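You operate a simulated robot arm through the tools that you are given. There is no shell and no other tool. Be economical: measure what you need, move in short steps, check, and stop when the job is done.

The job below is to be done with a simulated robot arm. You get a single attempt, and the scene is never put back.

## Task
Wind the music box to mark 2 and play out tune 3.
Fine: set the tune before you start it; slide it back to STOP when it has run down.

Only the result counts: the job must be done as asked and must still hold three seconds after the hand-in. Knocking over, shifting, dropping, spilling or breaking anything else fails it.

## Robot
A 6-joint arm with a two-finger parallel gripper, fixed in place. Base frame: the origin is at the foot of the arm, x ahead of it, y to its left, z up; the work surface is at about z = 0. Lengths are in mm, angles in degrees, forces in N, time in s.
With the tool pointing down near the work surface it reaches from about 140 to 580 mm from the base axis. Its first joint turns from -66.0 to 66.0 degrees. Payload 2.1 kg.
The TCP is the grasp point between the finger pads, 30 mm short of the fingertips. In the tool frame z runs along the fingers and y along their closing line. Largest opening 94 mm; finger width 28, thickness 10; the body of the gripper, 50 by 96 mm, starts 55 mm behind the TCP.
Orientation is told as [roll, pitch, yaw] about the base's x, y, z axes, in that order, counted from this pose: with the fingers straight down and closing along the base's y, the tool's x points along the base's -x, its y along +y and its z along -z.

## Interface
- The arm moves only by the tool send_rows. Its argument "moves" is a list of rows, each an object (a shift or turn left out is 0, a gripper value left out holds the last) with "angular": the turn, a rotation vector about the base's x, y, z in degrees, a list of three; "translation": the shift along the base's x, y, z in mm, a list of three; "grip": the closure, from 0 (fully open) to 1 (shut). In form: [{"angular": [rx, ry, rz], "translation": [x, y, z], "grip": grip}, ...]. A call has 1 to 8 rows; each row is the pose to reach, as a shift and turn from the pose commanded when the call began. Each row takes 0.2 s and may step no farther than 50 mm and 8.6 degrees from the row before; otherwise, or with a gripper value out of range, the whole call is refused. A pose out of reach is approached as far as the arm can. The call stops where the force on the tool passes 70 N (or 10 N more than at its start, if that is more) or the arm is blocked; 0.2 s more then pass. The fingers move at their own pace (about 72 mm/s each) and stop on an object; they squeeze with about 36 N. The grip force told is the motor's: it shows also when the fingers shut on nothing. Time passes only in rows, and 0.2 s behind the last, so rows that repeat a pose let the fingers close. The reply holds the time, the measured pose of the TCP, the force on the tool along the base axes, the opening and the grip force, in the units named above and with some noise.
- Cameras (640 x 400 px; columns grow to the right, rows downward): "scene" is fixed at [32.2, -366, 482.9]; the picture's right is [0.85, -0.52, 0.00], its down [-0.30, -0.49, -0.82] and it looks along [0.43, 0.70, -0.58] (base axes); focal length 311 px, centre (320, 200). "wrist" rides on the gripper at [-37, 0, -58] in the tool frame; the picture's right is [0.00, -1.00, 0.00], its down [0.97, 0.00, -0.24] and it looks along [0.24, 0.00, 0.97] (tool axes); focal length 218 px, centre (320, 200). There is no depth. A picture from a camera that has moved, and an enlarged one, comes with that camera's place and axes in the base frame and with its lens. The place of the scene camera against the robot may be out by one fixed shift of up to 18 mm in any direction.
- camera(camera): a new picture of that camera. The clock stands still meanwhile.
- close_up(camera, box): a new picture of the part [left, top, right, bottom] of that camera's present view, enlarged. The clock stands still meanwhile.
- job_done(): hands the job in; it is judged then, once.

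Go step by step. Nothing tells you positions but the pictures and the camera data: compare them with the known pose of the tool, close in by small moves and look again before you grip or let go. The budget is 120 turns and 84 pictures, counting those below and the enlarged ones. Unless the task says otherwise, let go and move clear before handing in, and close with one line.

The tools are called by a JSON object that holds its "fn" and its "kwargs". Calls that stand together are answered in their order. send_rows: Moves the arm, as the interface text tells. Its arguments: {"type":"object","properties":{"moves":{"type":"array","items":{"type":"object","properties":{"angular":{"type":"array","items":{"type":"number"}},"translation":{"type":"array","items":{"type":"number"}},"grip":{"type":"number"}}}}},"required":["moves"]} The other tools are called the same way: camera (camera) takes a picture; close_up (camera, box) takes an enlarged picture of a part of a camera's view; job_done () hands the job in.

At the start:

```text
clock: 0.0
tool_pos: [282.0, 42.7, 302.1]
orientation: [0.1, -0.1, 0.0]
force: [0.0, -1.3, 0.3]
grip_width: 94.0
grip_force: 0.0
```

scene: 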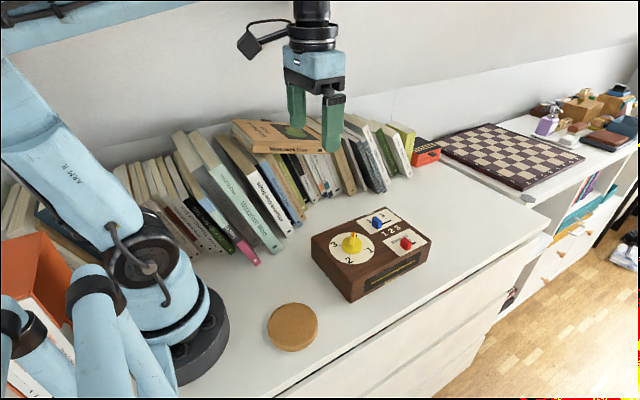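
wrist: 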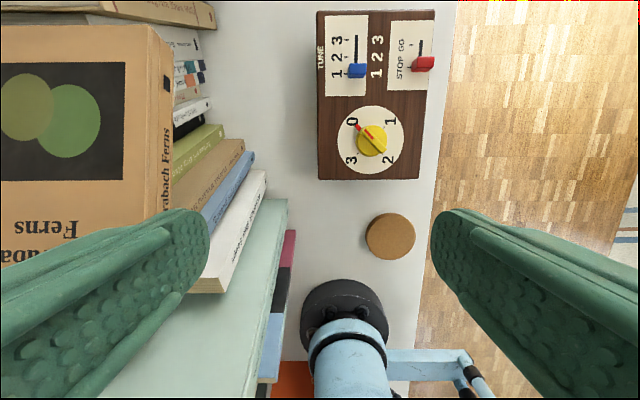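

I see a music box with a yellow winding knob (pointer at 0), a blue tune slider and a red STOP/GO slider. I'll enlarge both views first to measure it.

{"fn": "close_up", "kwargs": {"camera": "wrist", "box": [300, 0, 460, 190]}}

{"fn": "close_up", "kwargs": {"camera": "scene", "box": [300, 195, 440, 305]}}

```text
2.11 times, centred on (380, 95) of wrist
camera zoom: at [319.9, 42.9, 361.2], right [0.0, -1.0, 0.0], down [-0.97, 0.0, 0.24], along [-0.24, 0.0, -0.97], focal length 460 px, centre (194, 421)
```

zoom: 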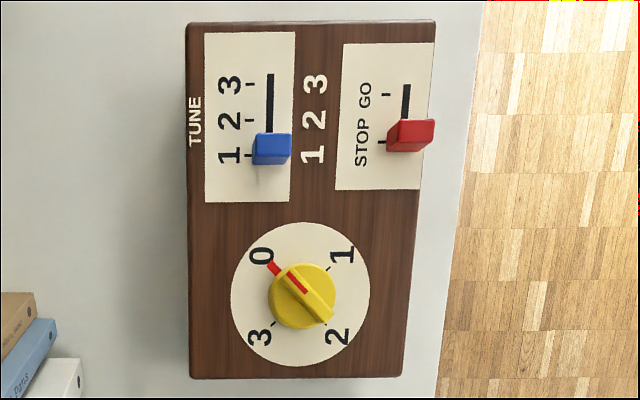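

```text
3.64 times, centred on (370, 250) of scene
camera zoom: at [32.2, -366.0, 482.9], right [0.85, -0.52, 0.0], down [-0.3, -0.49, -0.82], along [0.43, 0.7, -0.58], focal length 1132 px, centre (138, 18)
```

zoom: 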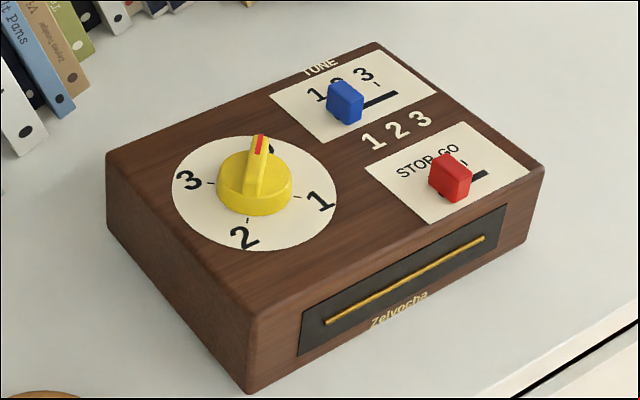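

The knob sits around (325, -23, 70). I'll move above the box for closer stereo views.

{"fn": "send_rows", "kwargs": {"moves": [{"translation": [12, -17, -20]}, {"translation": [24, -34, -40]}, {"translation": [36, -51, -60]}, {"translation": [48, -66, -80]}, {"translation": [48, -66, -80]}]}}

{"fn": "camera", "kwargs": {"camera": "wrist"}}

{"fn": "camera", "kwargs": {"camera": "scene"}}

```text
clock: 1.2
tool_pos: [329.9, -23.7, 222.7]
orientation: [0.1, -0.1, 0.1]
force: [0.7, 0.0, -0.2]
grip_width: 93.8
grip_force: 0.1
```

```text
79 pictures are left
camera wrist: at [367.8, -23.4, 281.0], right [0.0, -1.0, 0.0], down [-0.97, 0.0, 0.24], along [-0.24, 0.0, -0.97], focal length 218 px, centre (320, 200)
```

wrist: 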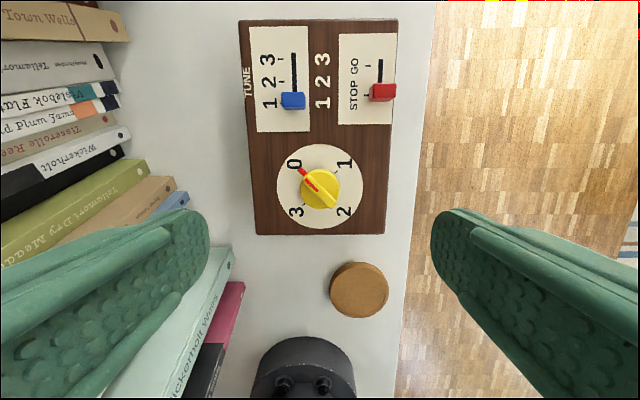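

```text
78 pictures are left
```

scene: 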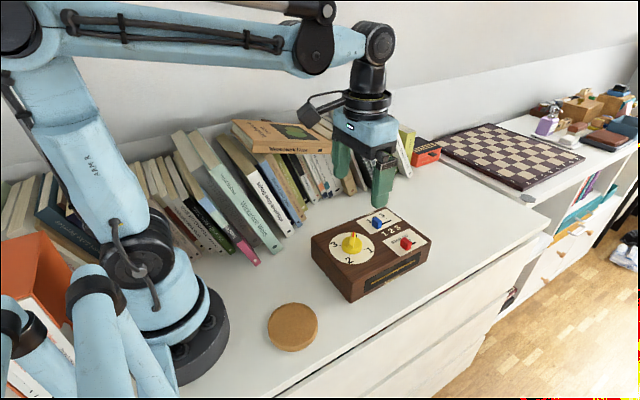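

{"fn": "close_up", "kwargs": {"camera": "wrist", "box": [240, 15, 400, 115]}}

{"fn": "close_up", "kwargs": {"camera": "wrist", "box": [240, 140, 400, 240]}}

```text
4.00 times, centred on (320, 65) of wrist
camera zoom: at [367.8, -23.4, 281.0], right [0.0, -1.0, 0.0], down [-0.97, 0.0, 0.24], along [-0.24, 0.0, -0.97], focal length 873 px, centre (320, 740)
```

zoom: 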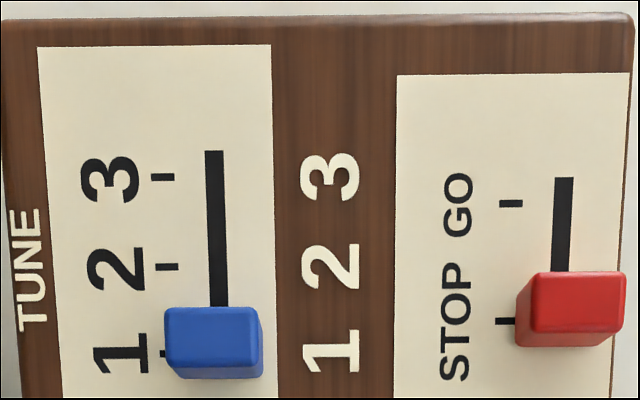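

```text
4.00 times, centred on (320, 190) of wrist
camera zoom: at [367.8, -23.4, 281.0], right [0.0, -1.0, 0.0], down [-0.97, 0.0, 0.24], along [-0.24, 0.0, -0.97], focal length 873 px, centre (320, 240)
```

zoom: 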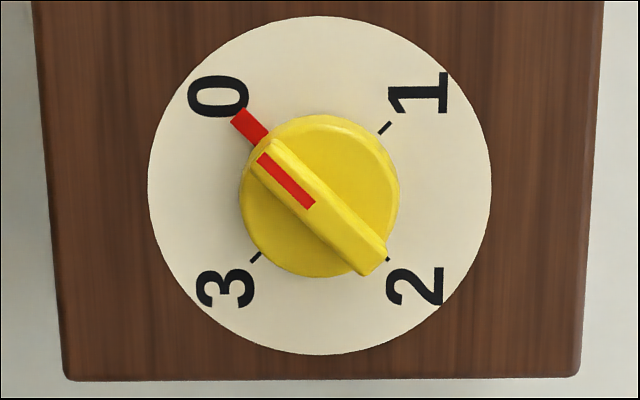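

Box top is at about z 66; the blue slider is at (405.5, -0.4) with ticks 17.8 mm apart, red at (412.5, -77) with 24 mm travel, and the knob at (328.5, -23.4). I'll set the tune first: go over the blue slider with the fingers partly closed.

{"fn": "send_rows", "kwargs": {"moves": [{"translation": [25, 8, -15], "grip": 0.55}, {"translation": [50, 16, -30]}, {"translation": [76, 23, -50]}, {"translation": [76, 23, -75]}, {"translation": [76, 23, -85]}, {"translation": [76, 23, -85]}]}}

{"fn": "camera", "kwargs": {"camera": "wrist"}}

{"fn": "close_up", "kwargs": {"camera": "scene", "box": [300, 150, 460, 310]}}

```text
clock: 2.6
tool_pos: [406.4, -0.4, 137.7]
orientation: [0.1, -0.2, 0.0]
force: [0.9, 0.3, -0.1]
grip_width: 42.4
grip_force: 0.0
```

```text
75 pictures are left
camera wrist: at [444.0, 0.4, 195.9], right [0.0, -1.0, 0.0], down [-0.97, 0.0, 0.24], along [-0.24, 0.0, -0.97], focal length 218 px, centre (320, 200)
```

wrist: 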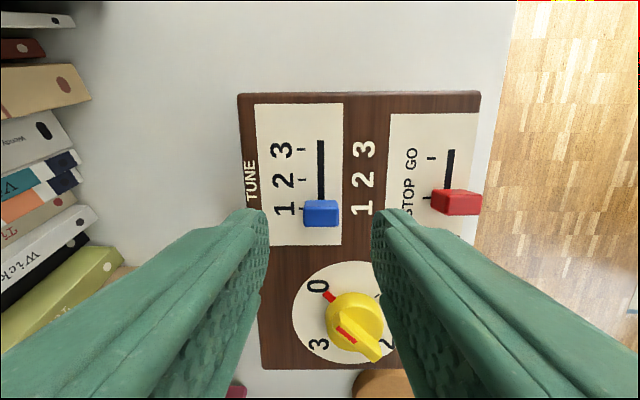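

```text
2.50 times, centred on (380, 230) of scene
camera zoom: at [32.2, -366.0, 482.9], right [0.85, -0.52, 0.0], down [-0.3, -0.49, -0.82], along [0.43, 0.7, -0.58], focal length 778 px, centre (170, 125)
```

zoom: 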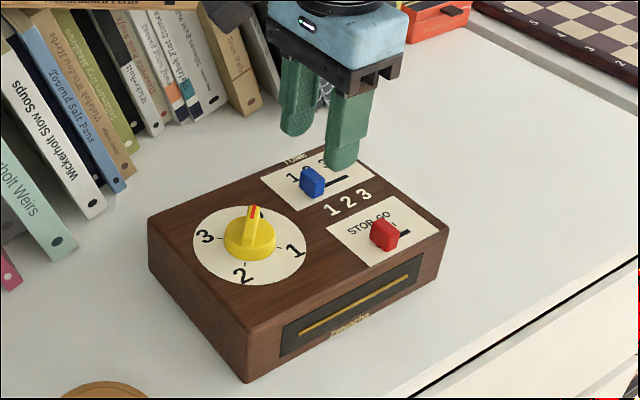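

The fingers straddle the blue slider (about x 407, y -0.3, top z 81). I'll go down to TCP z 104 and close.

{"fn": "send_rows", "kwargs": {"moves": [{"translation": [0.5, 0, -15]}, {"translation": [0.5, 0, -28]}, {"translation": [0.5, 0, -34]}, {"translation": [0.5, 0, -34]}]}}

{"fn": "camera", "kwargs": {"camera": "wrist"}}

{"fn": "close_up", "kwargs": {"camera": "scene", "box": [340, 180, 440, 260]}}

```text
clock: 3.6
tool_pos: [407.5, -0.1, 103.7]
orientation: [0.1, -0.2, 0.0]
force: [0.4, -0.3, 0.5]
grip_width: 42.4
grip_force: 0.1
```

```text
73 pictures are left
camera wrist: at [444.6, 0.2, 162.2], right [0.0, -1.0, 0.0], down [-0.97, 0.0, 0.24], along [-0.24, 0.0, -0.97], focal length 218 px, centre (320, 200)
```

wrist: 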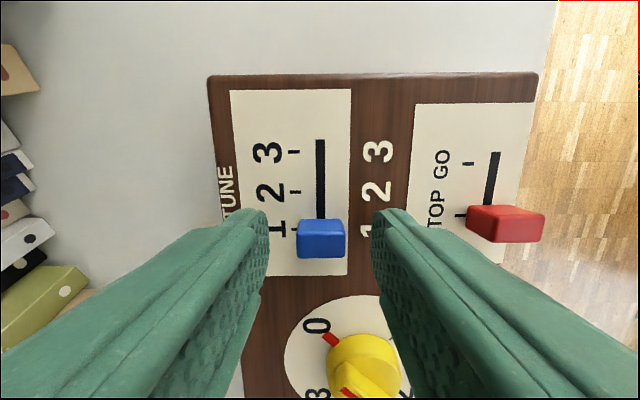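

```text
5.00 times, centred on (390, 220) of scene
camera zoom: at [32.2, -366.0, 482.9], right [0.85, -0.52, 0.0], down [-0.3, -0.49, -0.82], along [0.43, 0.7, -0.58], focal length 1556 px, centre (-30, 100)
```

zoom: 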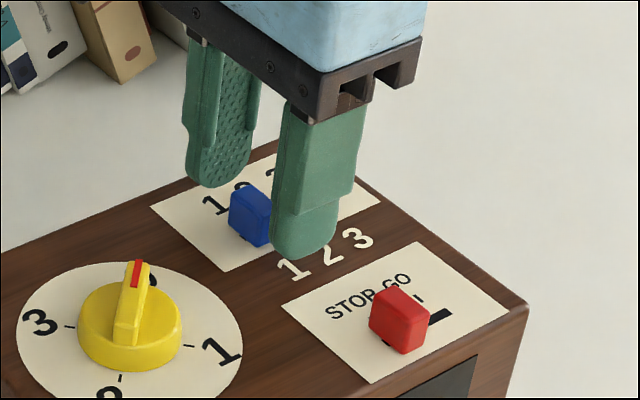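

Centred well. I'll drop 3 mm more and close on the slider.

{"fn": "send_rows", "kwargs": {"moves": [{"translation": [0, 0, -3]}, {"translation": [0, 0, -3], "grip": 0.75}, {"translation": [0, 0, -3], "grip": 0.85}, {"translation": [0, 0, -3], "grip": 0.85}, {"translation": [0, 0, -3], "grip": 0.85}]}}

```text
clock: 4.8
tool_pos: [406.7, -0.1, 102.6]
orientation: [0.1, -0.1, 0.0]
force: [-0.1, -2.7, 0.5]
grip_width: 19.6
grip_force: 36.3
```

Gripped. Sliding it +35.5 mm in x to mark 3.

{"fn": "send_rows", "kwargs": {"moves": [{"translation": [6, 0, 0]}, {"translation": [12, 0, 0]}, {"translation": [18, 0, 0]}, {"translation": [24, 0, 0]}, {"translation": [30, 0, 0]}, {"translation": [35.5, 0, 0]}, {"translation": [35.5, 0, 0]}]}}

{"fn": "close_up", "kwargs": {"camera": "wrist", "box": [220, 100, 420, 270]}}

{"fn": "close_up", "kwargs": {"camera": "scene", "box": [340, 180, 440, 260]}}

```text
clock: 6.4
tool_pos: [441.8, -1.5, 101.4]
orientation: [0.2, -0.1, 0.0]
force: [0.9, 0.0, 8.8]
grip_width: 19.9
grip_force: 36.1
```

```text
2.35 times, centred on (320, 185) of wrist
camera zoom: at [480.1, 0.2, 159.4], right [0.0, -1.0, 0.0], down [-0.97, 0.0, 0.24], along [-0.24, 0.0, -0.97], focal length 514 px, centre (320, 235)
```

zoom: 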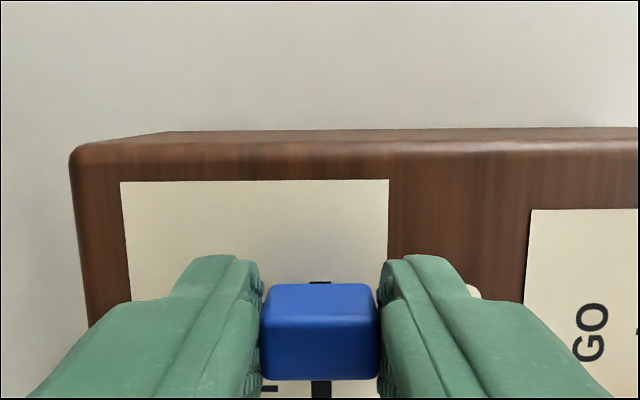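

```text
5.00 times, centred on (390, 220) of scene
camera zoom: at [32.2, -366.0, 482.9], right [0.85, -0.52, 0.0], down [-0.3, -0.49, -0.82], along [0.43, 0.7, -0.58], focal length 1556 px, centre (-30, 100)
```

zoom: 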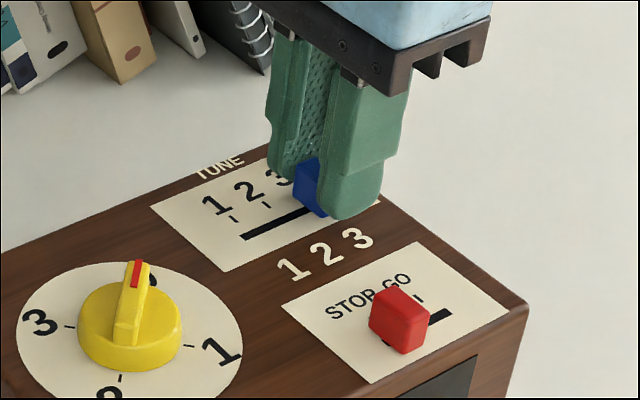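

The slider moved. I'll open, rise, and look at where it ended up.

{"fn": "send_rows", "kwargs": {"moves": [{"grip": 0.55}, {"grip": 0.55}, {"translation": [0, 0, 20]}, {"translation": [-15, 0, 50]}, {"translation": [-35, 0, 80]}, {"translation": [-60, -10, 110]}, {"translation": [-60, -10, 110]}]}}

{"fn": "camera", "kwargs": {"camera": "wrist"}}

{"fn": "close_up", "kwargs": {"camera": "wrist", "box": [240, 50, 400, 150]}}

```text
clock: 8.0
tool_pos: [382.5, -10.4, 211.8]
orientation: [0.2, -0.1, 0.0]
force: [0.2, 0.2, -0.7]
grip_width: 42.3
grip_force: 0.1
```

```text
69 pictures are left
camera wrist: at [419.9, -9.9, 269.0], right [0.0, -1.0, 0.0], down [-0.97, 0.0, 0.24], along [-0.24, 0.0, -0.97], focal length 218 px, centre (320, 200)
```

wrist: 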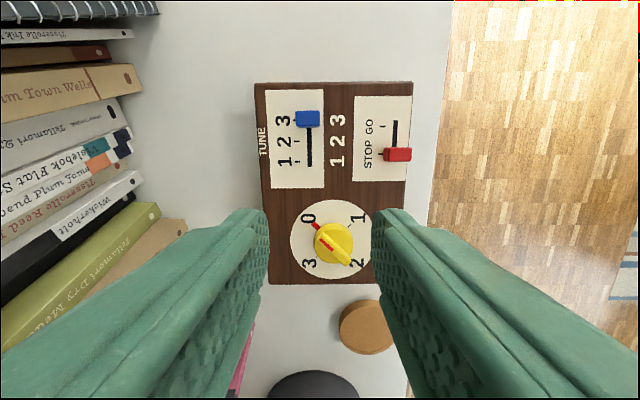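

```text
4.00 times, centred on (320, 100) of wrist
camera zoom: at [419.9, -9.9, 269.0], right [0.0, -1.0, 0.0], down [-0.97, 0.0, 0.24], along [-0.24, 0.0, -0.97], focal length 873 px, centre (320, 600)
```

zoom: 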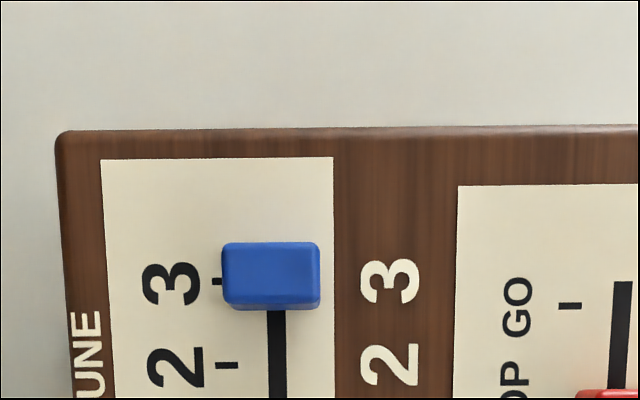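

Tune is set on mark 3 and the box hasn't moved. Next, over the knob with yaw +45 so the fingers close across its ridge.

{"fn": "send_rows", "kwargs": {"moves": [{"translation": [-9, -2, -10], "angular": [0, 0, 7.5]}, {"translation": [-18, -4, -20], "angular": [0, 0, 15]}, {"translation": [-27, -6, -30], "angular": [0, 0, 22.5]}, {"translation": [-36, -8, -40], "angular": [0, 0, 30]}, {"translation": [-45, -11, -50], "angular": [0, 0, 37.5]}, {"translation": [-54, -13, -62], "angular": [0, 0, 45]}, {"translation": [-54, -13, -62], "angular": [0, 0, 45]}]}}

{"fn": "camera", "kwargs": {"camera": "wrist"}}

{"fn": "close_up", "kwargs": {"camera": "scene", "box": [300, 180, 440, 290]}}

```text
clock: 9.6
tool_pos: [327.7, -22.7, 149.4]
orientation: [0.0, -0.1, 45.1]
force: [-0.9, -0.1, -0.2]
grip_width: 42.3
grip_force: 0.1
```

```text
67 pictures are left
camera wrist: at [354.8, 2.9, 207.6], right [0.71, -0.71, 0.0], down [-0.68, -0.69, 0.24], along [-0.17, -0.17, -0.97], focal length 218 px, centre (320, 200)
```

wrist: 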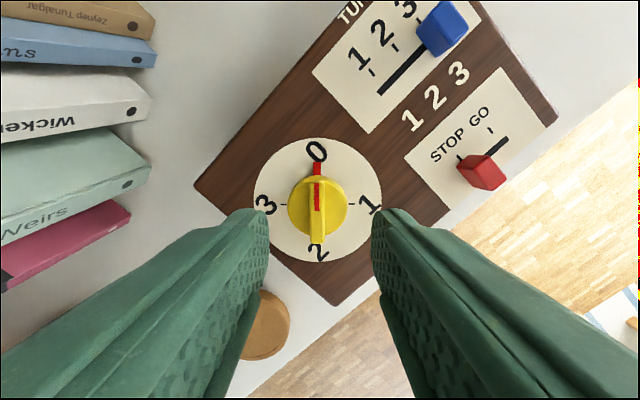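

```text
3.64 times, centred on (370, 235) of scene
camera zoom: at [32.2, -366.0, 482.9], right [0.85, -0.52, 0.0], down [-0.3, -0.49, -0.82], along [0.43, 0.7, -0.58], focal length 1132 px, centre (138, 73)
```

zoom: 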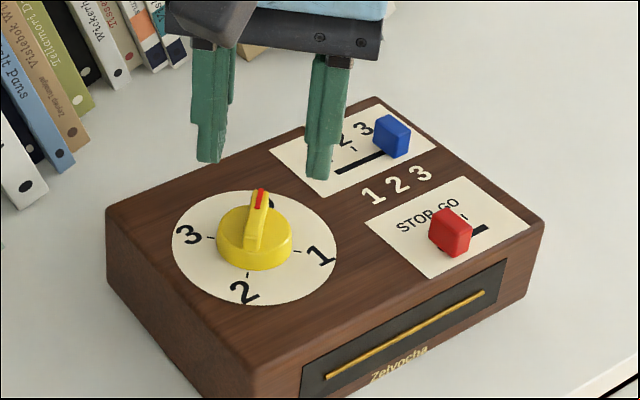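

Ridge is aligned with the fingers. I'll nudge slightly to centre and descend to TCP z of about 113.

{"fn": "send_rows", "kwargs": {"moves": [{"translation": [-0.4, 1.2, -12]}, {"translation": [-0.4, 1.2, -24]}, {"translation": [-0.4, 1.2, -34]}, {"translation": [-0.4, 1.2, -36]}]}}

{"fn": "camera", "kwargs": {"camera": "wrist"}}

{"fn": "close_up", "kwargs": {"camera": "scene", "box": [300, 180, 440, 290]}}

```text
clock: 10.6
tool_pos: [327.4, -22.1, 112.3]
orientation: [0.1, -0.1, 44.9]
force: [-0.7, 0.2, 0.2]
grip_width: 42.5
grip_force: 0.0
```

```text
65 pictures are left
camera wrist: at [354.5, 4.3, 170.9], right [0.71, -0.71, 0.0], down [-0.69, -0.69, 0.24], along [-0.17, -0.17, -0.97], focal length 218 px, centre (320, 200)
```

wrist: 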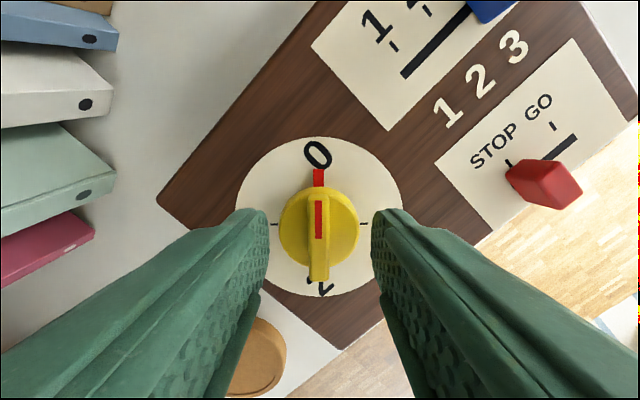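

```text
3.64 times, centred on (370, 235) of scene
camera zoom: at [32.2, -366.0, 482.9], right [0.85, -0.52, 0.0], down [-0.3, -0.49, -0.82], along [0.43, 0.7, -0.58], focal length 1132 px, centre (138, 73)
```

zoom: 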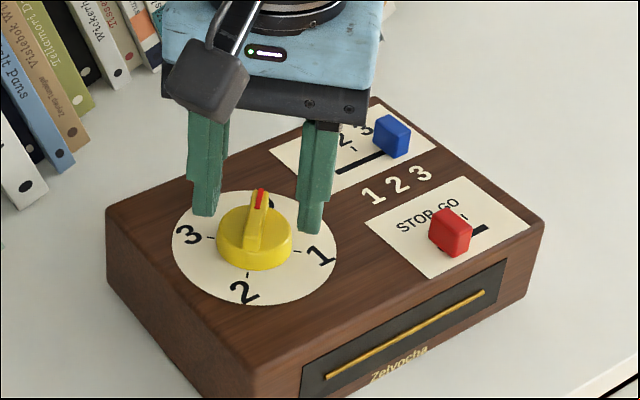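

Recomputed with proper perspective: knob centre about (327, -23), ridge top z of about 88, its shoulder about z 78. I'll shift a little, lower 1.5 mm and close on the ridge.

{"fn": "send_rows", "kwargs": {"moves": [{"translation": [-0.9, -0.9, -1.5]}, {"translation": [-0.9, -0.9, -1.5], "grip": 0.75}, {"translation": [-0.9, -0.9, -1.5], "grip": 0.95}, {"translation": [-0.9, -0.9, -1.5], "grip": 0.97}, {"translation": [-0.9, -0.9, -1.5], "grip": 0.97}]}}

{"fn": "close_up", "kwargs": {"camera": "wrist", "box": [220, 120, 420, 300]}}

{"fn": "close_up", "kwargs": {"camera": "scene", "box": [310, 200, 390, 270]}}

```text
clock: 11.8
tool_pos: [327.1, -24.5, 111.4]
orientation: [0.0, -0.1, 45.0]
force: [-3.5, -0.9, -0.1]
grip_width: 8.5
grip_force: 36.1
```

```text
2.22 times, centred on (320, 210) of wrist
camera zoom: at [353.7, 2.9, 169.4], right [0.71, -0.71, 0.0], down [-0.69, -0.69, 0.24], along [-0.17, -0.17, -0.97], focal length 485 px, centre (320, 178)
```

zoom: 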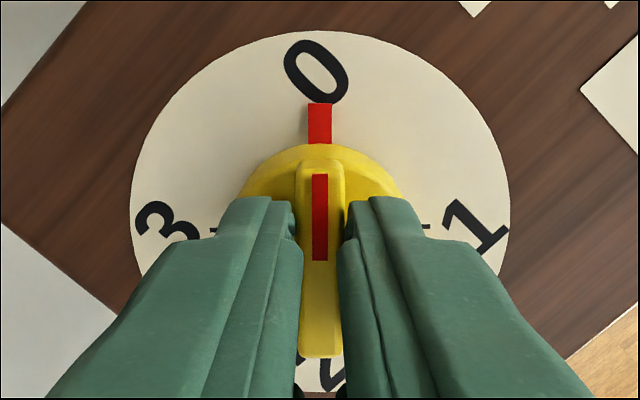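

```text
5.71 times, centred on (350, 235) of scene
camera zoom: at [32.2, -366.0, 482.9], right [0.85, -0.52, 0.0], down [-0.3, -0.49, -0.82], along [0.43, 0.7, -0.58], focal length 1778 px, centre (149, 0)
```

zoom: 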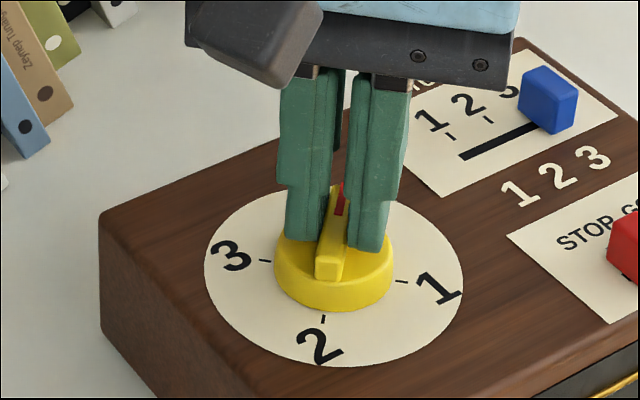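

Firm grip on the ridge (8.5 mm). Turning clockwise in steps, first 64°.

{"fn": "send_rows", "kwargs": {"moves": [{"angular": [0, 0, -8]}, {"angular": [0, 0, -16]}, {"angular": [0, 0, -24]}, {"angular": [0, 0, -32]}, {"angular": [0, 0, -40]}, {"angular": [0, 0, -48]}, {"angular": [0, 0, -56]}, {"angular": [0, 0, -64]}]}}

{"fn": "close_up", "kwargs": {"camera": "wrist", "box": [220, 120, 420, 300]}}

{"fn": "close_up", "kwargs": {"camera": "scene", "box": [310, 200, 390, 270]}}

```text
clock: 13.6
tool_pos: [327.4, -22.6, 111.1]
orientation: [0.1, 0.1, -19.2]
force: [0.2, -0.2, 0.2]
grip_width: 8.6
grip_force: 36.4
```

```text
2.22 times, centred on (320, 210) of wrist
camera zoom: at [362.5, -35.0, 169.6], right [-0.33, -0.94, 0.0], down [-0.92, 0.32, 0.24], along [-0.23, 0.08, -0.97], focal length 485 px, centre (320, 178)
```

zoom: 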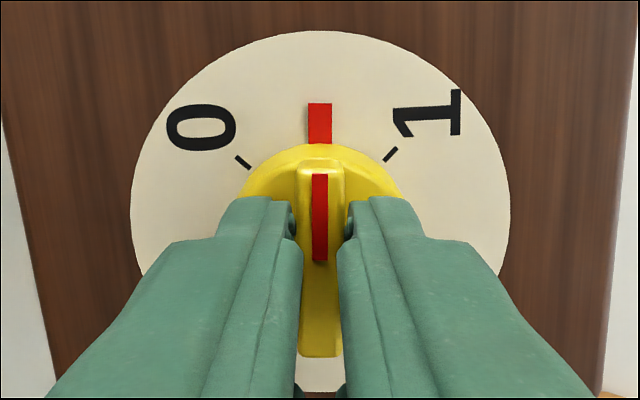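

```text
5.71 times, centred on (350, 235) of scene
camera zoom: at [32.3, -366.0, 482.9], right [0.85, -0.52, 0.0], down [-0.3, -0.49, -0.82], along [0.43, 0.7, -0.58], focal length 1778 px, centre (149, 0)
```

zoom: 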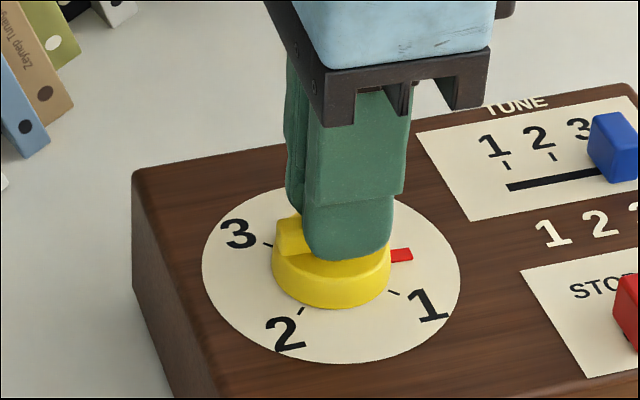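

The box itself twisted along by roughly 19° while the knob only turned about 45° relative to it. I'll turn back quickly to see whether the box comes back with the knob.

{"fn": "send_rows", "kwargs": {"moves": [{"angular": [0, 0, 8]}]}}

{"fn": "camera", "kwargs": {"camera": "wrist"}}

{"fn": "close_up", "kwargs": {"camera": "scene", "box": [300, 190, 440, 300]}}

```text
clock: 14.0
tool_pos: [326.0, -22.3, 112.8]
orientation: [0.1, 0.1, -10.9]
force: [0.4, 0.7, 0.0]
grip_width: 9.2
grip_force: 36.0
```

```text
59 pictures are left
camera wrist: at [364.0, -29.7, 169.6], right [-0.19, -0.98, 0.0], down [-0.95, 0.18, 0.24], along [-0.23, 0.05, -0.97], focal length 218 px, centre (320, 200)
```

wrist: 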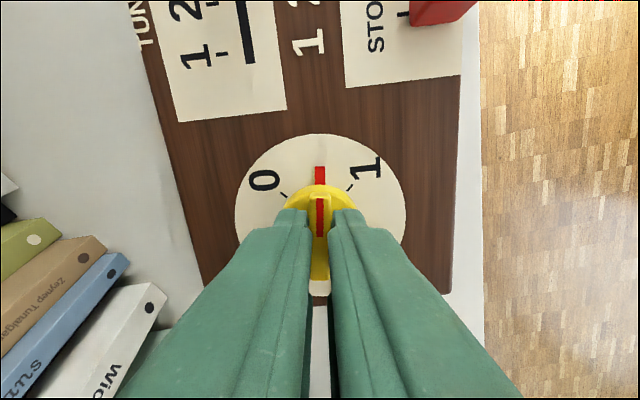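

```text
3.64 times, centred on (370, 245) of scene
camera zoom: at [32.3, -366.0, 482.9], right [0.85, -0.52, 0.0], down [-0.3, -0.49, -0.82], along [0.43, 0.7, -0.58], focal length 1132 px, centre (138, 36)
```

zoom: 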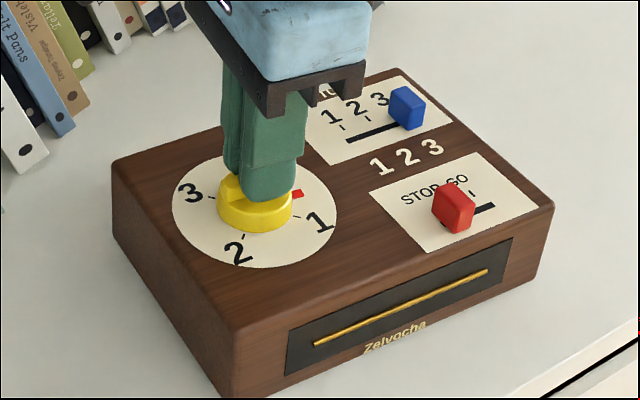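

The knob is ratcheted: the box turned back with it, and about 9° remains. I'll turn back 9° more, then check.

{"fn": "send_rows", "kwargs": {"moves": [{"angular": [0, 0, 4.5]}, {"angular": [0, 0, 9]}]}}

{"fn": "camera", "kwargs": {"camera": "wrist"}}

{"fn": "close_up", "kwargs": {"camera": "scene", "box": [300, 195, 440, 305]}}

```text
clock: 14.6
tool_pos: [326.8, -23.2, 112.0]
orientation: [0.1, -0.1, -1.9]
force: [-0.4, -1.2, 1.2]
grip_width: 8.7
grip_force: 36.1
```

```text
57 pictures are left
camera wrist: at [364.3, -23.9, 169.6], right [-0.03, -1.0, 0.0], down [-0.97, 0.03, 0.24], along [-0.24, 0.01, -0.97], focal length 218 px, centre (320, 200)
```

wrist: 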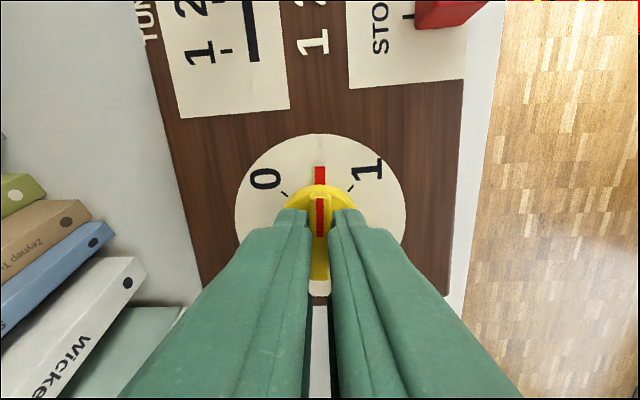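

```text
3.64 times, centred on (370, 250) of scene
camera zoom: at [32.3, -366.0, 482.9], right [0.85, -0.52, 0.0], down [-0.3, -0.49, -0.82], along [0.43, 0.7, -0.58], focal length 1132 px, centre (138, 18)
```

zoom: 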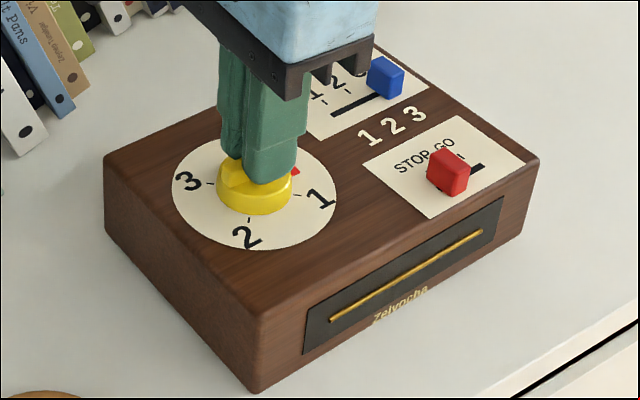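

The box is back within about 2°. Now I'll press down gently on the knob to add friction under the box.

{"fn": "send_rows", "kwargs": {"moves": [{"translation": [0, 0, -1]}, {"translation": [0, 0, -2]}, {"translation": [0, 0, -3]}]}}

```text
clock: 15.4
tool_pos: [328.3, -23.3, 108.7]
orientation: [-0.1, 0.0, -2.0]
force: [-5.4, -4.2, 26.7]
grip_width: 9.1
grip_force: 35.9
```

Pressing at about 27 N. A little more, then a slow clockwise turn to test.

{"fn": "send_rows", "kwargs": {"moves": [{"translation": [0, 0, -1]}, {"translation": [0, 0, -1], "angular": [0, 0, -2]}, {"translation": [0, 0, -1], "angular": [0, 0, -4]}, {"translation": [0, 0, -1], "angular": [0, 0, -6]}, {"translation": [0, 0, -1], "angular": [0, 0, -8]}, {"translation": [0, 0, -1], "angular": [0, 0, -10]}, {"translation": [0, 0, -1], "angular": [0, 0, -12]}]}}

{"fn": "camera", "kwargs": {"camera": "wrist"}}

{"fn": "close_up", "kwargs": {"camera": "scene", "box": [300, 195, 440, 305]}}

```text
clock: 17.0
tool_pos: [326.8, -22.9, 107.9]
orientation: [0.1, -0.1, -14.1]
force: [3.0, -5.5, 10.3]
grip_width: 8.6
grip_force: 35.8
```

```text
55 pictures are left
camera wrist: at [363.7, -32.0, 165.6], right [-0.24, -0.97, 0.0], down [-0.94, 0.23, 0.24], along [-0.23, 0.06, -0.97], focal length 218 px, centre (320, 200)
```

wrist: 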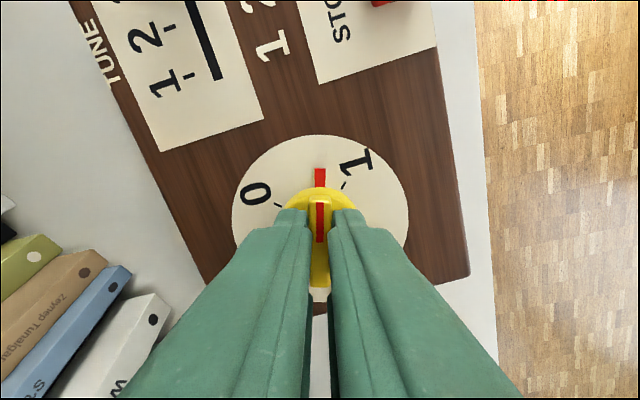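

```text
3.64 times, centred on (370, 250) of scene
camera zoom: at [32.2, -366.0, 482.9], right [0.85, -0.52, 0.0], down [-0.3, -0.49, -0.82], along [0.43, 0.7, -0.58], focal length 1132 px, centre (138, 18)
```

zoom: 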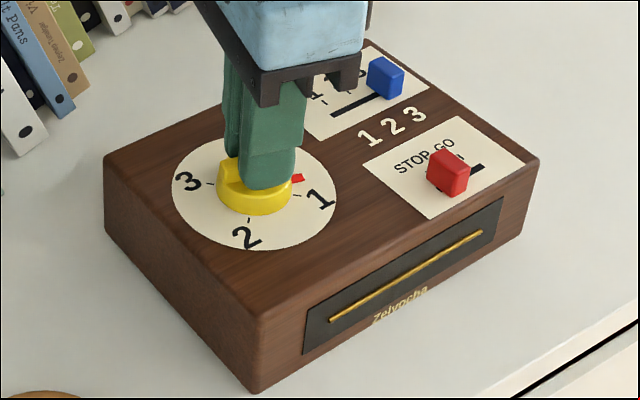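

That works: the box stayed put while the knob turned. Continuing slowly with light pressure.

{"fn": "send_rows", "kwargs": {"moves": [{"translation": [0, 0, -1]}, {"translation": [0, 0, -1], "angular": [0, 0, -2.5]}, {"translation": [0, 0, -1], "angular": [0, 0, -5]}, {"translation": [0, 0, -1], "angular": [0, 0, -7.5]}, {"translation": [0, 0, -1], "angular": [0, 0, -10]}, {"translation": [0, 0, -1], "angular": [0, 0, -12.5]}, {"translation": [0, 0, -1], "angular": [0, 0, -15]}, {"translation": [0, 0, -1], "angular": [0, 0, -17.5]}]}}

{"fn": "close_up", "kwargs": {"camera": "scene", "box": [300, 195, 440, 305]}}

```text
clock: 18.8
tool_pos: [327.1, -24.3, 108.4]
orientation: [0.1, -0.2, -31.5]
force: [4.2, -12.6, 34.9]
grip_width: 8.8
grip_force: 35.6
```

```text
3.64 times, centred on (370, 250) of scene
camera zoom: at [32.1, -366.0, 483.0], right [0.85, -0.52, 0.0], down [-0.3, -0.49, -0.82], along [0.43, 0.7, -0.58], focal length 1132 px, centre (138, 18)
```

zoom: 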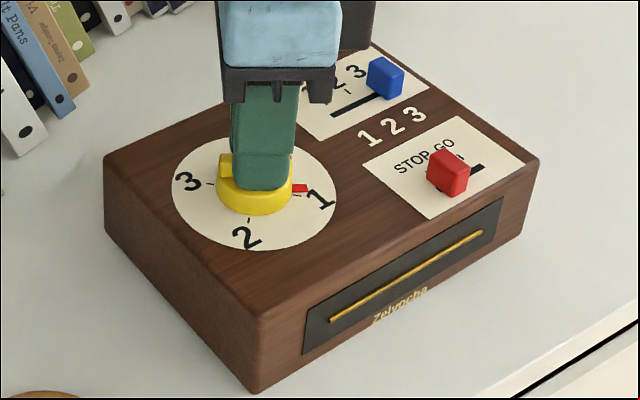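

Good, pressure 35 N and the box is still. There's a small side force, so I'll ease it and continue.

{"fn": "send_rows", "kwargs": {"moves": [{"translation": [0.2, -0.6, 0], "angular": [0, 0, -2.5]}, {"translation": [0.2, -0.6, 0], "angular": [0, 0, -5]}, {"translation": [0.2, -0.6, 0], "angular": [0, 0, -7.5]}, {"translation": [0.2, -0.6, 0], "angular": [0, 0, -10]}, {"translation": [0.2, -0.6, 0], "angular": [0, 0, -12.5]}, {"translation": [0.2, -0.6, 0], "angular": [0, 0, -15]}, {"translation": [0.2, -0.6, 0], "angular": [0, 0, -17.5]}, {"translation": [0.2, -0.6, 0], "angular": [0, 0, -20]}]}}

{"fn": "close_up", "kwargs": {"camera": "scene", "box": [300, 195, 440, 305]}}

```text
clock: 20.6
tool_pos: [328.1, -25.0, 106.0]
orientation: [0.0, -0.1, -51.6]
force: [-4.9, -11.8, 27.9]
grip_width: 8.8
grip_force: 35.7
```

```text
3.64 times, centred on (370, 250) of scene
camera zoom: at [32.2, -366.0, 483.0], right [0.85, -0.52, 0.0], down [-0.3, -0.49, -0.82], along [0.43, 0.7, -0.58], focal length 1132 px, centre (138, 18)
```

zoom: 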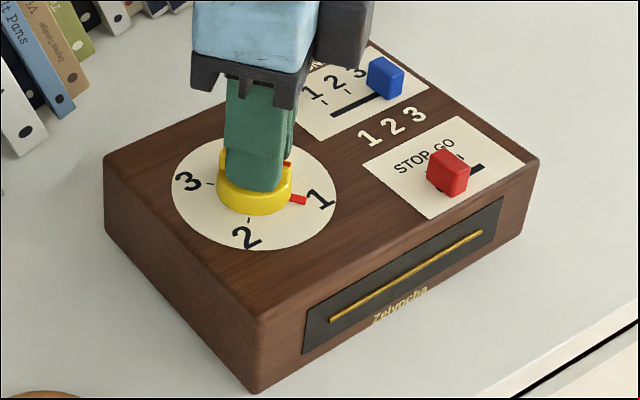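

Pointer is passing mark 1; the box is still. Continuing.

{"fn": "send_rows", "kwargs": {"moves": [{"translation": [-0.3, -0.5, 0], "angular": [0, 0, -2.5]}, {"translation": [-0.3, -0.5, 0], "angular": [0, 0, -5]}, {"translation": [-0.3, -0.5, 0], "angular": [0, 0, -7.5]}, {"translation": [-0.3, -0.5, 0], "angular": [0, 0, -10]}, {"translation": [-0.3, -0.5, 0], "angular": [0, 0, -12.5]}, {"translation": [-0.3, -0.5, 0], "angular": [0, 0, -15]}, {"translation": [-0.3, -0.5, 0], "angular": [0, 0, -17.5]}, {"translation": [-0.3, -0.5, 0], "angular": [0, 0, -20]}]}}

{"fn": "close_up", "kwargs": {"camera": "scene", "box": [300, 195, 440, 305]}}

```text
clock: 22.4
tool_pos: [326.6, -23.5, 107.3]
orientation: [0.1, 0.0, -71.5]
force: [-18.3, 0.4, 43.5]
grip_width: 8.7
grip_force: 36.4
```

```text
3.64 times, centred on (370, 250) of scene
camera zoom: at [32.1, -366.0, 483.0], right [0.85, -0.52, 0.0], down [-0.3, -0.49, -0.82], along [0.43, 0.7, -0.58], focal length 1132 px, centre (138, 18)
```

zoom: 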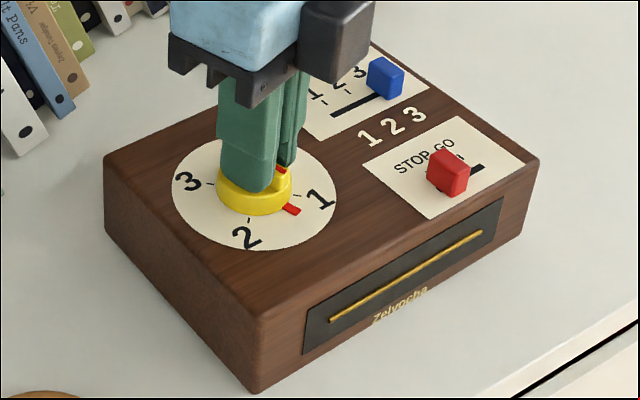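

Going well; easing the x side force and continuing.

{"fn": "send_rows", "kwargs": {"moves": [{"translation": [-0.8, 0, 0.3], "angular": [0, 0, -2.5]}, {"translation": [-0.8, 0, 0.3], "angular": [0, 0, -5]}, {"translation": [-0.8, 0, 0.3], "angular": [0, 0, -7.5]}, {"translation": [-0.8, 0, 0.3], "angular": [0, 0, -10]}, {"translation": [-0.8, 0, 0.3], "angular": [0, 0, -12.5]}, {"translation": [-0.8, 0, 0.3], "angular": [0, 0, -15]}, {"translation": [-0.8, 0, 0.3], "angular": [0, 0, -17.5]}, {"translation": [-0.8, 0, 0.3], "angular": [0, 0, -20]}]}}

{"fn": "close_up", "kwargs": {"camera": "scene", "box": [300, 195, 440, 305]}}

```text
clock: 24.2
tool_pos: [326.2, -24.0, 106.1]
orientation: [0.1, 0.0, -91.6]
force: [0.9, -1.5, -0.4]
grip_width: 8.7
grip_force: 36.5
```

```text
3.64 times, centred on (370, 250) of scene
camera zoom: at [32.3, -366.0, 482.9], right [0.85, -0.52, 0.0], down [-0.3, -0.49, -0.82], along [0.43, 0.7, -0.58], focal length 1132 px, centre (138, 18)
```

zoom: 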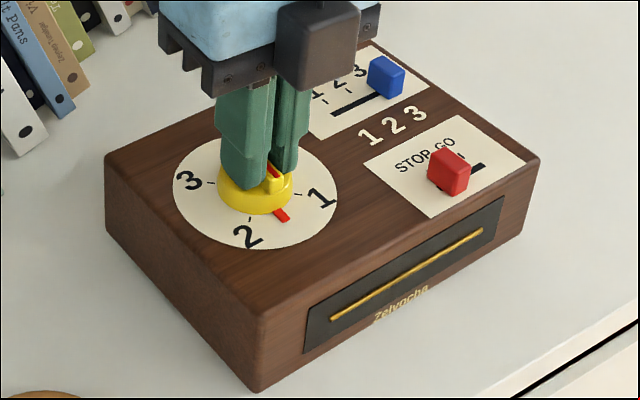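

Downward pressure slipped away; I'll re-press before turning more.

{"fn": "send_rows", "kwargs": {"moves": [{"translation": [0, 0, -1]}, {"translation": [0, 0, -1.8]}, {"translation": [0, 0, -1.8]}]}}

```text
clock: 25.0
tool_pos: [327.9, -24.0, 106.9]
orientation: [0.1, 0.0, -91.5]
force: [-1.5, 0.1, 11.0]
grip_width: 8.7
grip_force: 36.0
stopped in row 3: the force on the tool passed its limit (the readings are from after the stop); the commanded pose is now the measured one
```

{"fn": "send_rows", "kwargs": {"moves": [{"translation": [0, 0, -0.5]}, {"translation": [0, 0, -0.8], "angular": [0, 0, -2]}, {"translation": [0, 0, -0.8], "angular": [0, 0, -4]}, {"translation": [0, 0, -0.8], "angular": [0, 0, -6]}, {"translation": [0, 0, -0.8], "angular": [0, 0, -8]}, {"translation": [0, 0, -0.8], "angular": [0, 0, -10]}, {"translation": [0, 0, -0.8], "angular": [0, 0, -12]}]}}

{"fn": "close_up", "kwargs": {"camera": "scene", "box": [300, 195, 440, 305]}}

{"fn": "camera", "kwargs": {"camera": "wrist"}}

```text
clock: 25.9
tool_pos: [327.4, -25.3, 106.0]
orientation: [-0.3, 0.0, -96.2]
force: [-2.4, 1.1, 9.9]
grip_width: 8.5
grip_force: 36.4
stopped in row 4: the force on the tool passed its limit (the readings are from after the stop); the commanded pose is now the measured one
```

```text
3.64 times, centred on (370, 250) of scene
camera zoom: at [32.2, -366.0, 482.9], right [0.85, -0.52, 0.0], down [-0.3, -0.49, -0.82], along [0.43, 0.7, -0.58], focal length 1132 px, centre (138, 18)
```

zoom: 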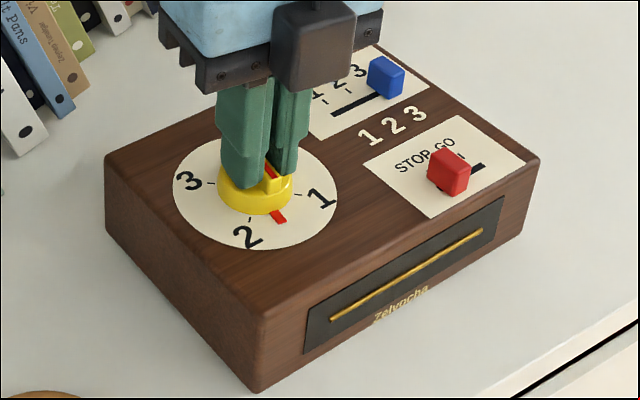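

```text
48 pictures are left
camera wrist: at [323.4, -60.5, 164.9], right [-0.99, 0.11, 0.0], down [0.11, 0.97, 0.24], along [0.02, 0.24, -0.97], focal length 218 px, centre (320, 200)
```

wrist: 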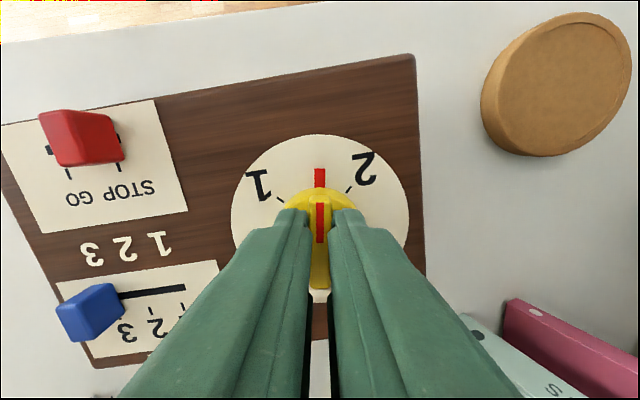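

About 37° remain. The fingers are now bottomed on the shoulder, so I'll use just a slight pressure and slow turning.

{"fn": "send_rows", "kwargs": {"moves": [{"translation": [0, 0, -0.2], "angular": [0, 0, -1.5]}, {"translation": [0, 0, -0.2], "angular": [0, 0, -3]}, {"translation": [0, 0, -0.2], "angular": [0, 0, -4.5]}, {"translation": [0, 0, -0.2], "angular": [0, 0, -6]}, {"translation": [0, 0, -0.2], "angular": [0, 0, -7.5]}, {"translation": [0, 0, -0.2], "angular": [0, 0, -9]}, {"translation": [0, 0, -0.2], "angular": [0, 0, -10.5]}, {"translation": [0, 0, -0.2], "angular": [0, 0, -12]}]}}

{"fn": "close_up", "kwargs": {"camera": "scene", "box": [300, 195, 440, 305]}}

```text
clock: 27.7
tool_pos: [326.5, -23.6, 106.8]
orientation: [-0.3, -0.1, -108.2]
force: [-12.4, 1.2, 54.7]
grip_width: 8.7
grip_force: 35.1
```

```text
3.64 times, centred on (370, 250) of scene
camera zoom: at [32.1, -366.0, 483.0], right [0.85, -0.52, 0.0], down [-0.3, -0.49, -0.82], along [0.43, 0.7, -0.58], focal length 1132 px, centre (138, 18)
```

zoom: 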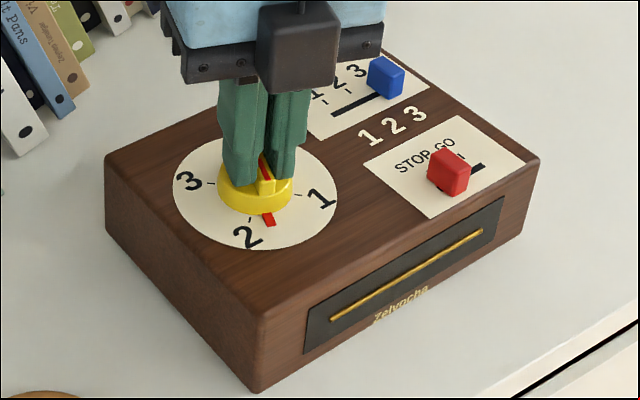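

Steady; about 25° to go.

{"fn": "send_rows", "kwargs": {"moves": [{"translation": [-0.3, 0, 0.15], "angular": [0, 0, -2]}, {"translation": [-0.3, 0, 0.15], "angular": [0, 0, -4]}, {"translation": [-0.3, 0, 0.15], "angular": [0, 0, -6]}, {"translation": [-0.3, 0, 0.15], "angular": [0, 0, -8]}, {"translation": [-0.3, 0, 0.15], "angular": [0, 0, -10]}, {"translation": [-0.3, 0, 0.15], "angular": [0, 0, -12]}, {"translation": [-0.3, 0, 0.15], "angular": [0, 0, -14]}, {"translation": [-0.3, 0, 0.15], "angular": [0, 0, -16]}]}}

{"fn": "close_up", "kwargs": {"camera": "scene", "box": [310, 210, 390, 270]}}

{"fn": "close_up", "kwargs": {"camera": "wrist", "box": [220, 110, 420, 260]}}

```text
clock: 29.5
tool_pos: [326.1, -24.5, 106.3]
orientation: [-0.2, -0.1, -124.2]
force: [-15.1, 1.6, 54.0]
grip_width: 8.8
grip_force: 35.7
```

```text
6.67 times, centred on (350, 240) of scene
camera zoom: at [32.1, -366.0, 483.0], right [0.85, -0.52, 0.0], down [-0.3, -0.49, -0.82], along [0.43, 0.7, -0.58], focal length 2075 px, centre (120, -67)
```

zoom: 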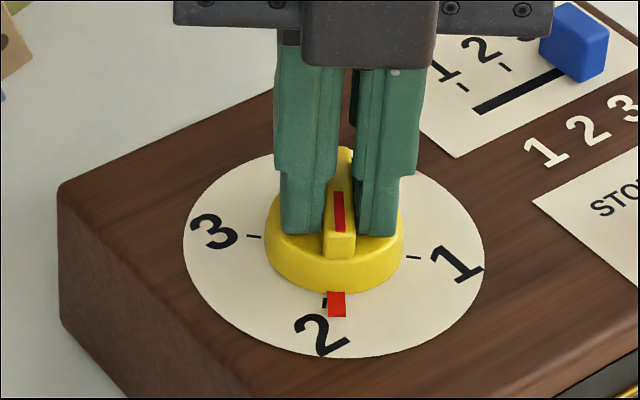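

```text
2.67 times, centred on (320, 185) of wrist
camera zoom: at [306.0, -54.2, 164.9], right [-0.83, 0.56, 0.0], down [0.55, 0.8, 0.24], along [0.13, 0.2, -0.97], focal length 582 px, centre (320, 240)
```

zoom: 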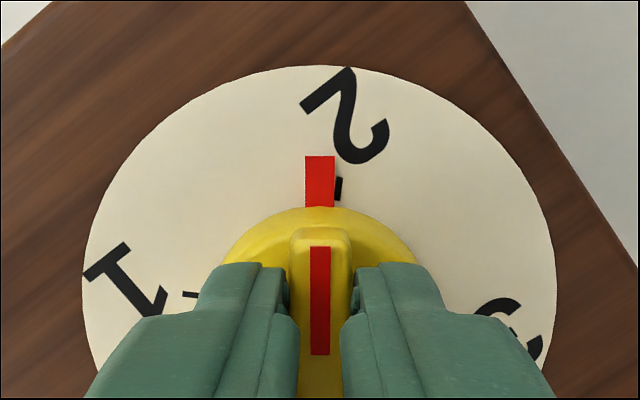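

About 7–9° left. Turning 7° more, then checking closely.

{"fn": "send_rows", "kwargs": {"moves": [{"translation": [-0.3, 0, 0.1], "angular": [0, 0, -2]}, {"translation": [-0.3, 0, 0.1], "angular": [0, 0, -4]}, {"translation": [-0.3, 0, 0.1], "angular": [0, 0, -6]}, {"translation": [-0.3, 0, 0.1], "angular": [0, 0, -7]}, {"translation": [-0.3, 0, 0.1], "angular": [0, 0, -7]}]}}

{"fn": "close_up", "kwargs": {"camera": "scene", "box": [310, 210, 390, 270]}}

{"fn": "close_up", "kwargs": {"camera": "wrist", "box": [220, 110, 420, 260]}}

```text
clock: 30.7
tool_pos: [326.1, -23.5, 106.9]
orientation: [-0.2, -0.1, -131.3]
force: [-12.2, 3.7, 55.1]
grip_width: 8.7
grip_force: 35.9
```

```text
6.67 times, centred on (350, 240) of scene
camera zoom: at [32.1, -366.0, 483.0], right [0.85, -0.52, 0.0], down [-0.3, -0.49, -0.82], along [0.43, 0.7, -0.58], focal length 2075 px, centre (120, -67)
```

zoom: 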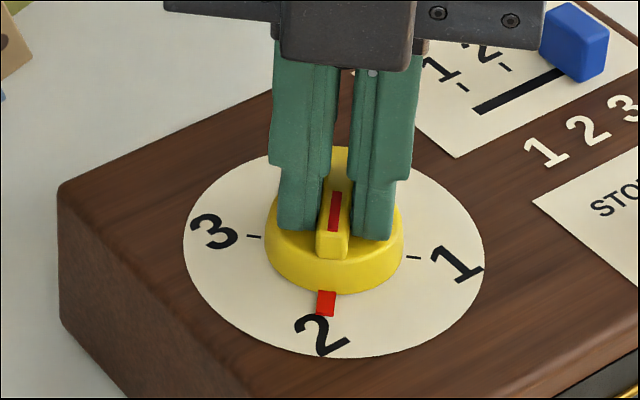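

```text
2.67 times, centred on (320, 185) of wrist
camera zoom: at [302.3, -51.4, 164.9], right [-0.75, 0.66, 0.0], down [0.64, 0.73, 0.24], along [0.16, 0.18, -0.97], focal length 582 px, centre (320, 240)
```

zoom: 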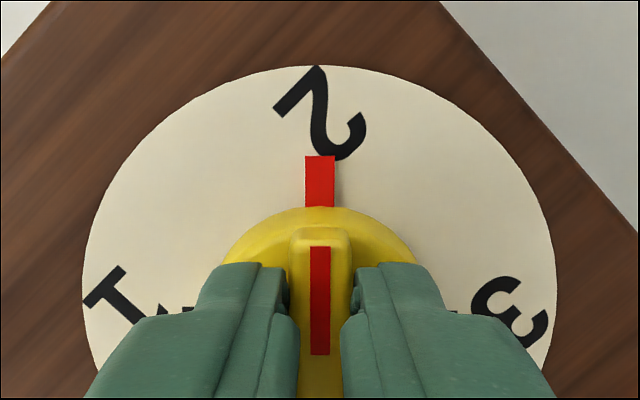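

Tick 2 is now under the pointer. One tighter look to compare marks 1 and 3.

{"fn": "close_up", "kwargs": {"camera": "wrist", "box": [255, 160, 385, 235]}}

```text
4.92 times, centred on (320, 198) of wrist
camera zoom: at [302.3, -51.4, 164.9], right [-0.75, 0.66, 0.0], down [0.64, 0.73, 0.24], along [0.16, 0.18, -0.97], focal length 1074 px, centre (320, 212)
```

zoom: 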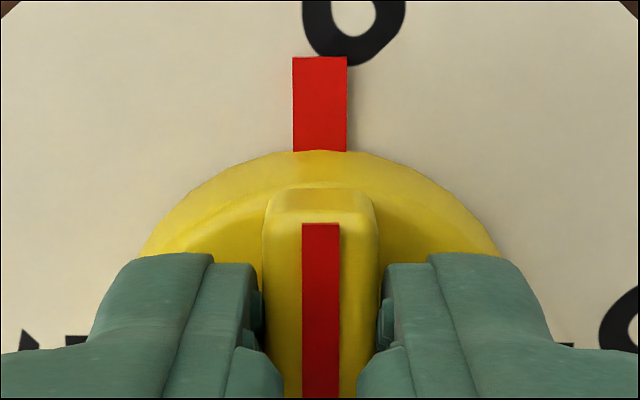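

About 1° more needed. I'll add it, relieve pressure, release and rise.

{"fn": "send_rows", "kwargs": {"moves": [{"translation": [0, 0, 0], "angular": [0, 0, -1.2]}, {"translation": [0, 0, 0.8], "angular": [0, 0, -1.2]}, {"translation": [0, 0, 0.8], "angular": [0, 0, -1.2], "grip": 0.7}, {"translation": [0, 0, 0.8], "angular": [0, 0, -1.2], "grip": 0.7}, {"translation": [0, 0, 20], "angular": [0, 0, -1.2]}, {"translation": [0, 0, 50], "angular": [0, 0, -1.2]}, {"translation": [0, 0, 90], "angular": [0, 0, -1.2]}, {"translation": [0, 0, 90], "angular": [0, 0, -1.2]}]}}

{"fn": "close_up", "kwargs": {"camera": "scene", "box": [300, 195, 440, 305]}}

{"fn": "camera", "kwargs": {"camera": "wrist"}}

```text
clock: 32.5
tool_pos: [326.5, -24.7, 196.9]
orientation: [-0.2, 0.1, -132.5]
force: [-0.5, -0.3, 0.5]
grip_width: 28.1
grip_force: 0.0
```

```text
3.64 times, centred on (370, 250) of scene
camera zoom: at [32.2, -366.0, 482.9], right [0.85, -0.52, 0.0], down [-0.3, -0.49, -0.82], along [0.43, 0.7, -0.58], focal length 1132 px, centre (138, 18)
```

zoom: 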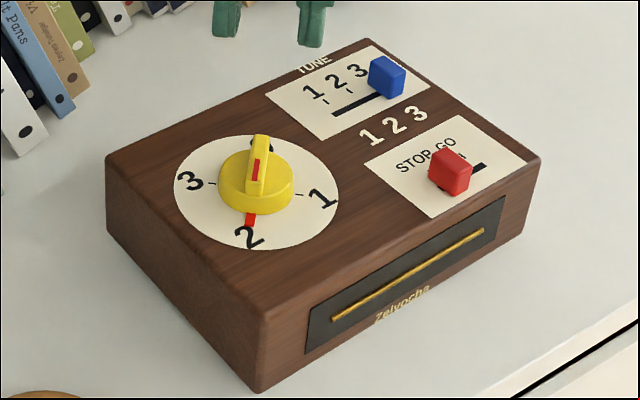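

```text
40 pictures are left
camera wrist: at [301.7, -51.5, 254.6], right [-0.74, 0.67, 0.0], down [0.66, 0.72, 0.24], along [0.16, 0.18, -0.97], focal length 218 px, centre (320, 200)
```

wrist: 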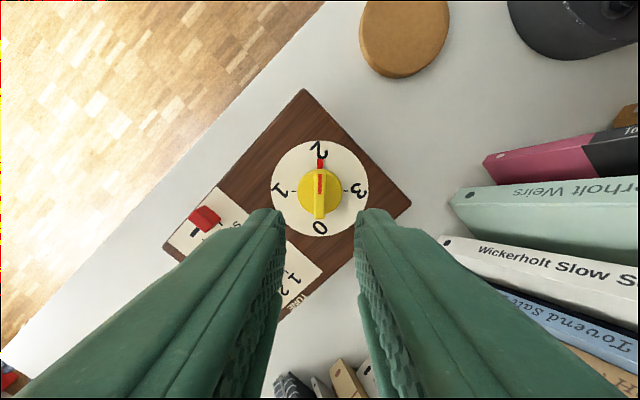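

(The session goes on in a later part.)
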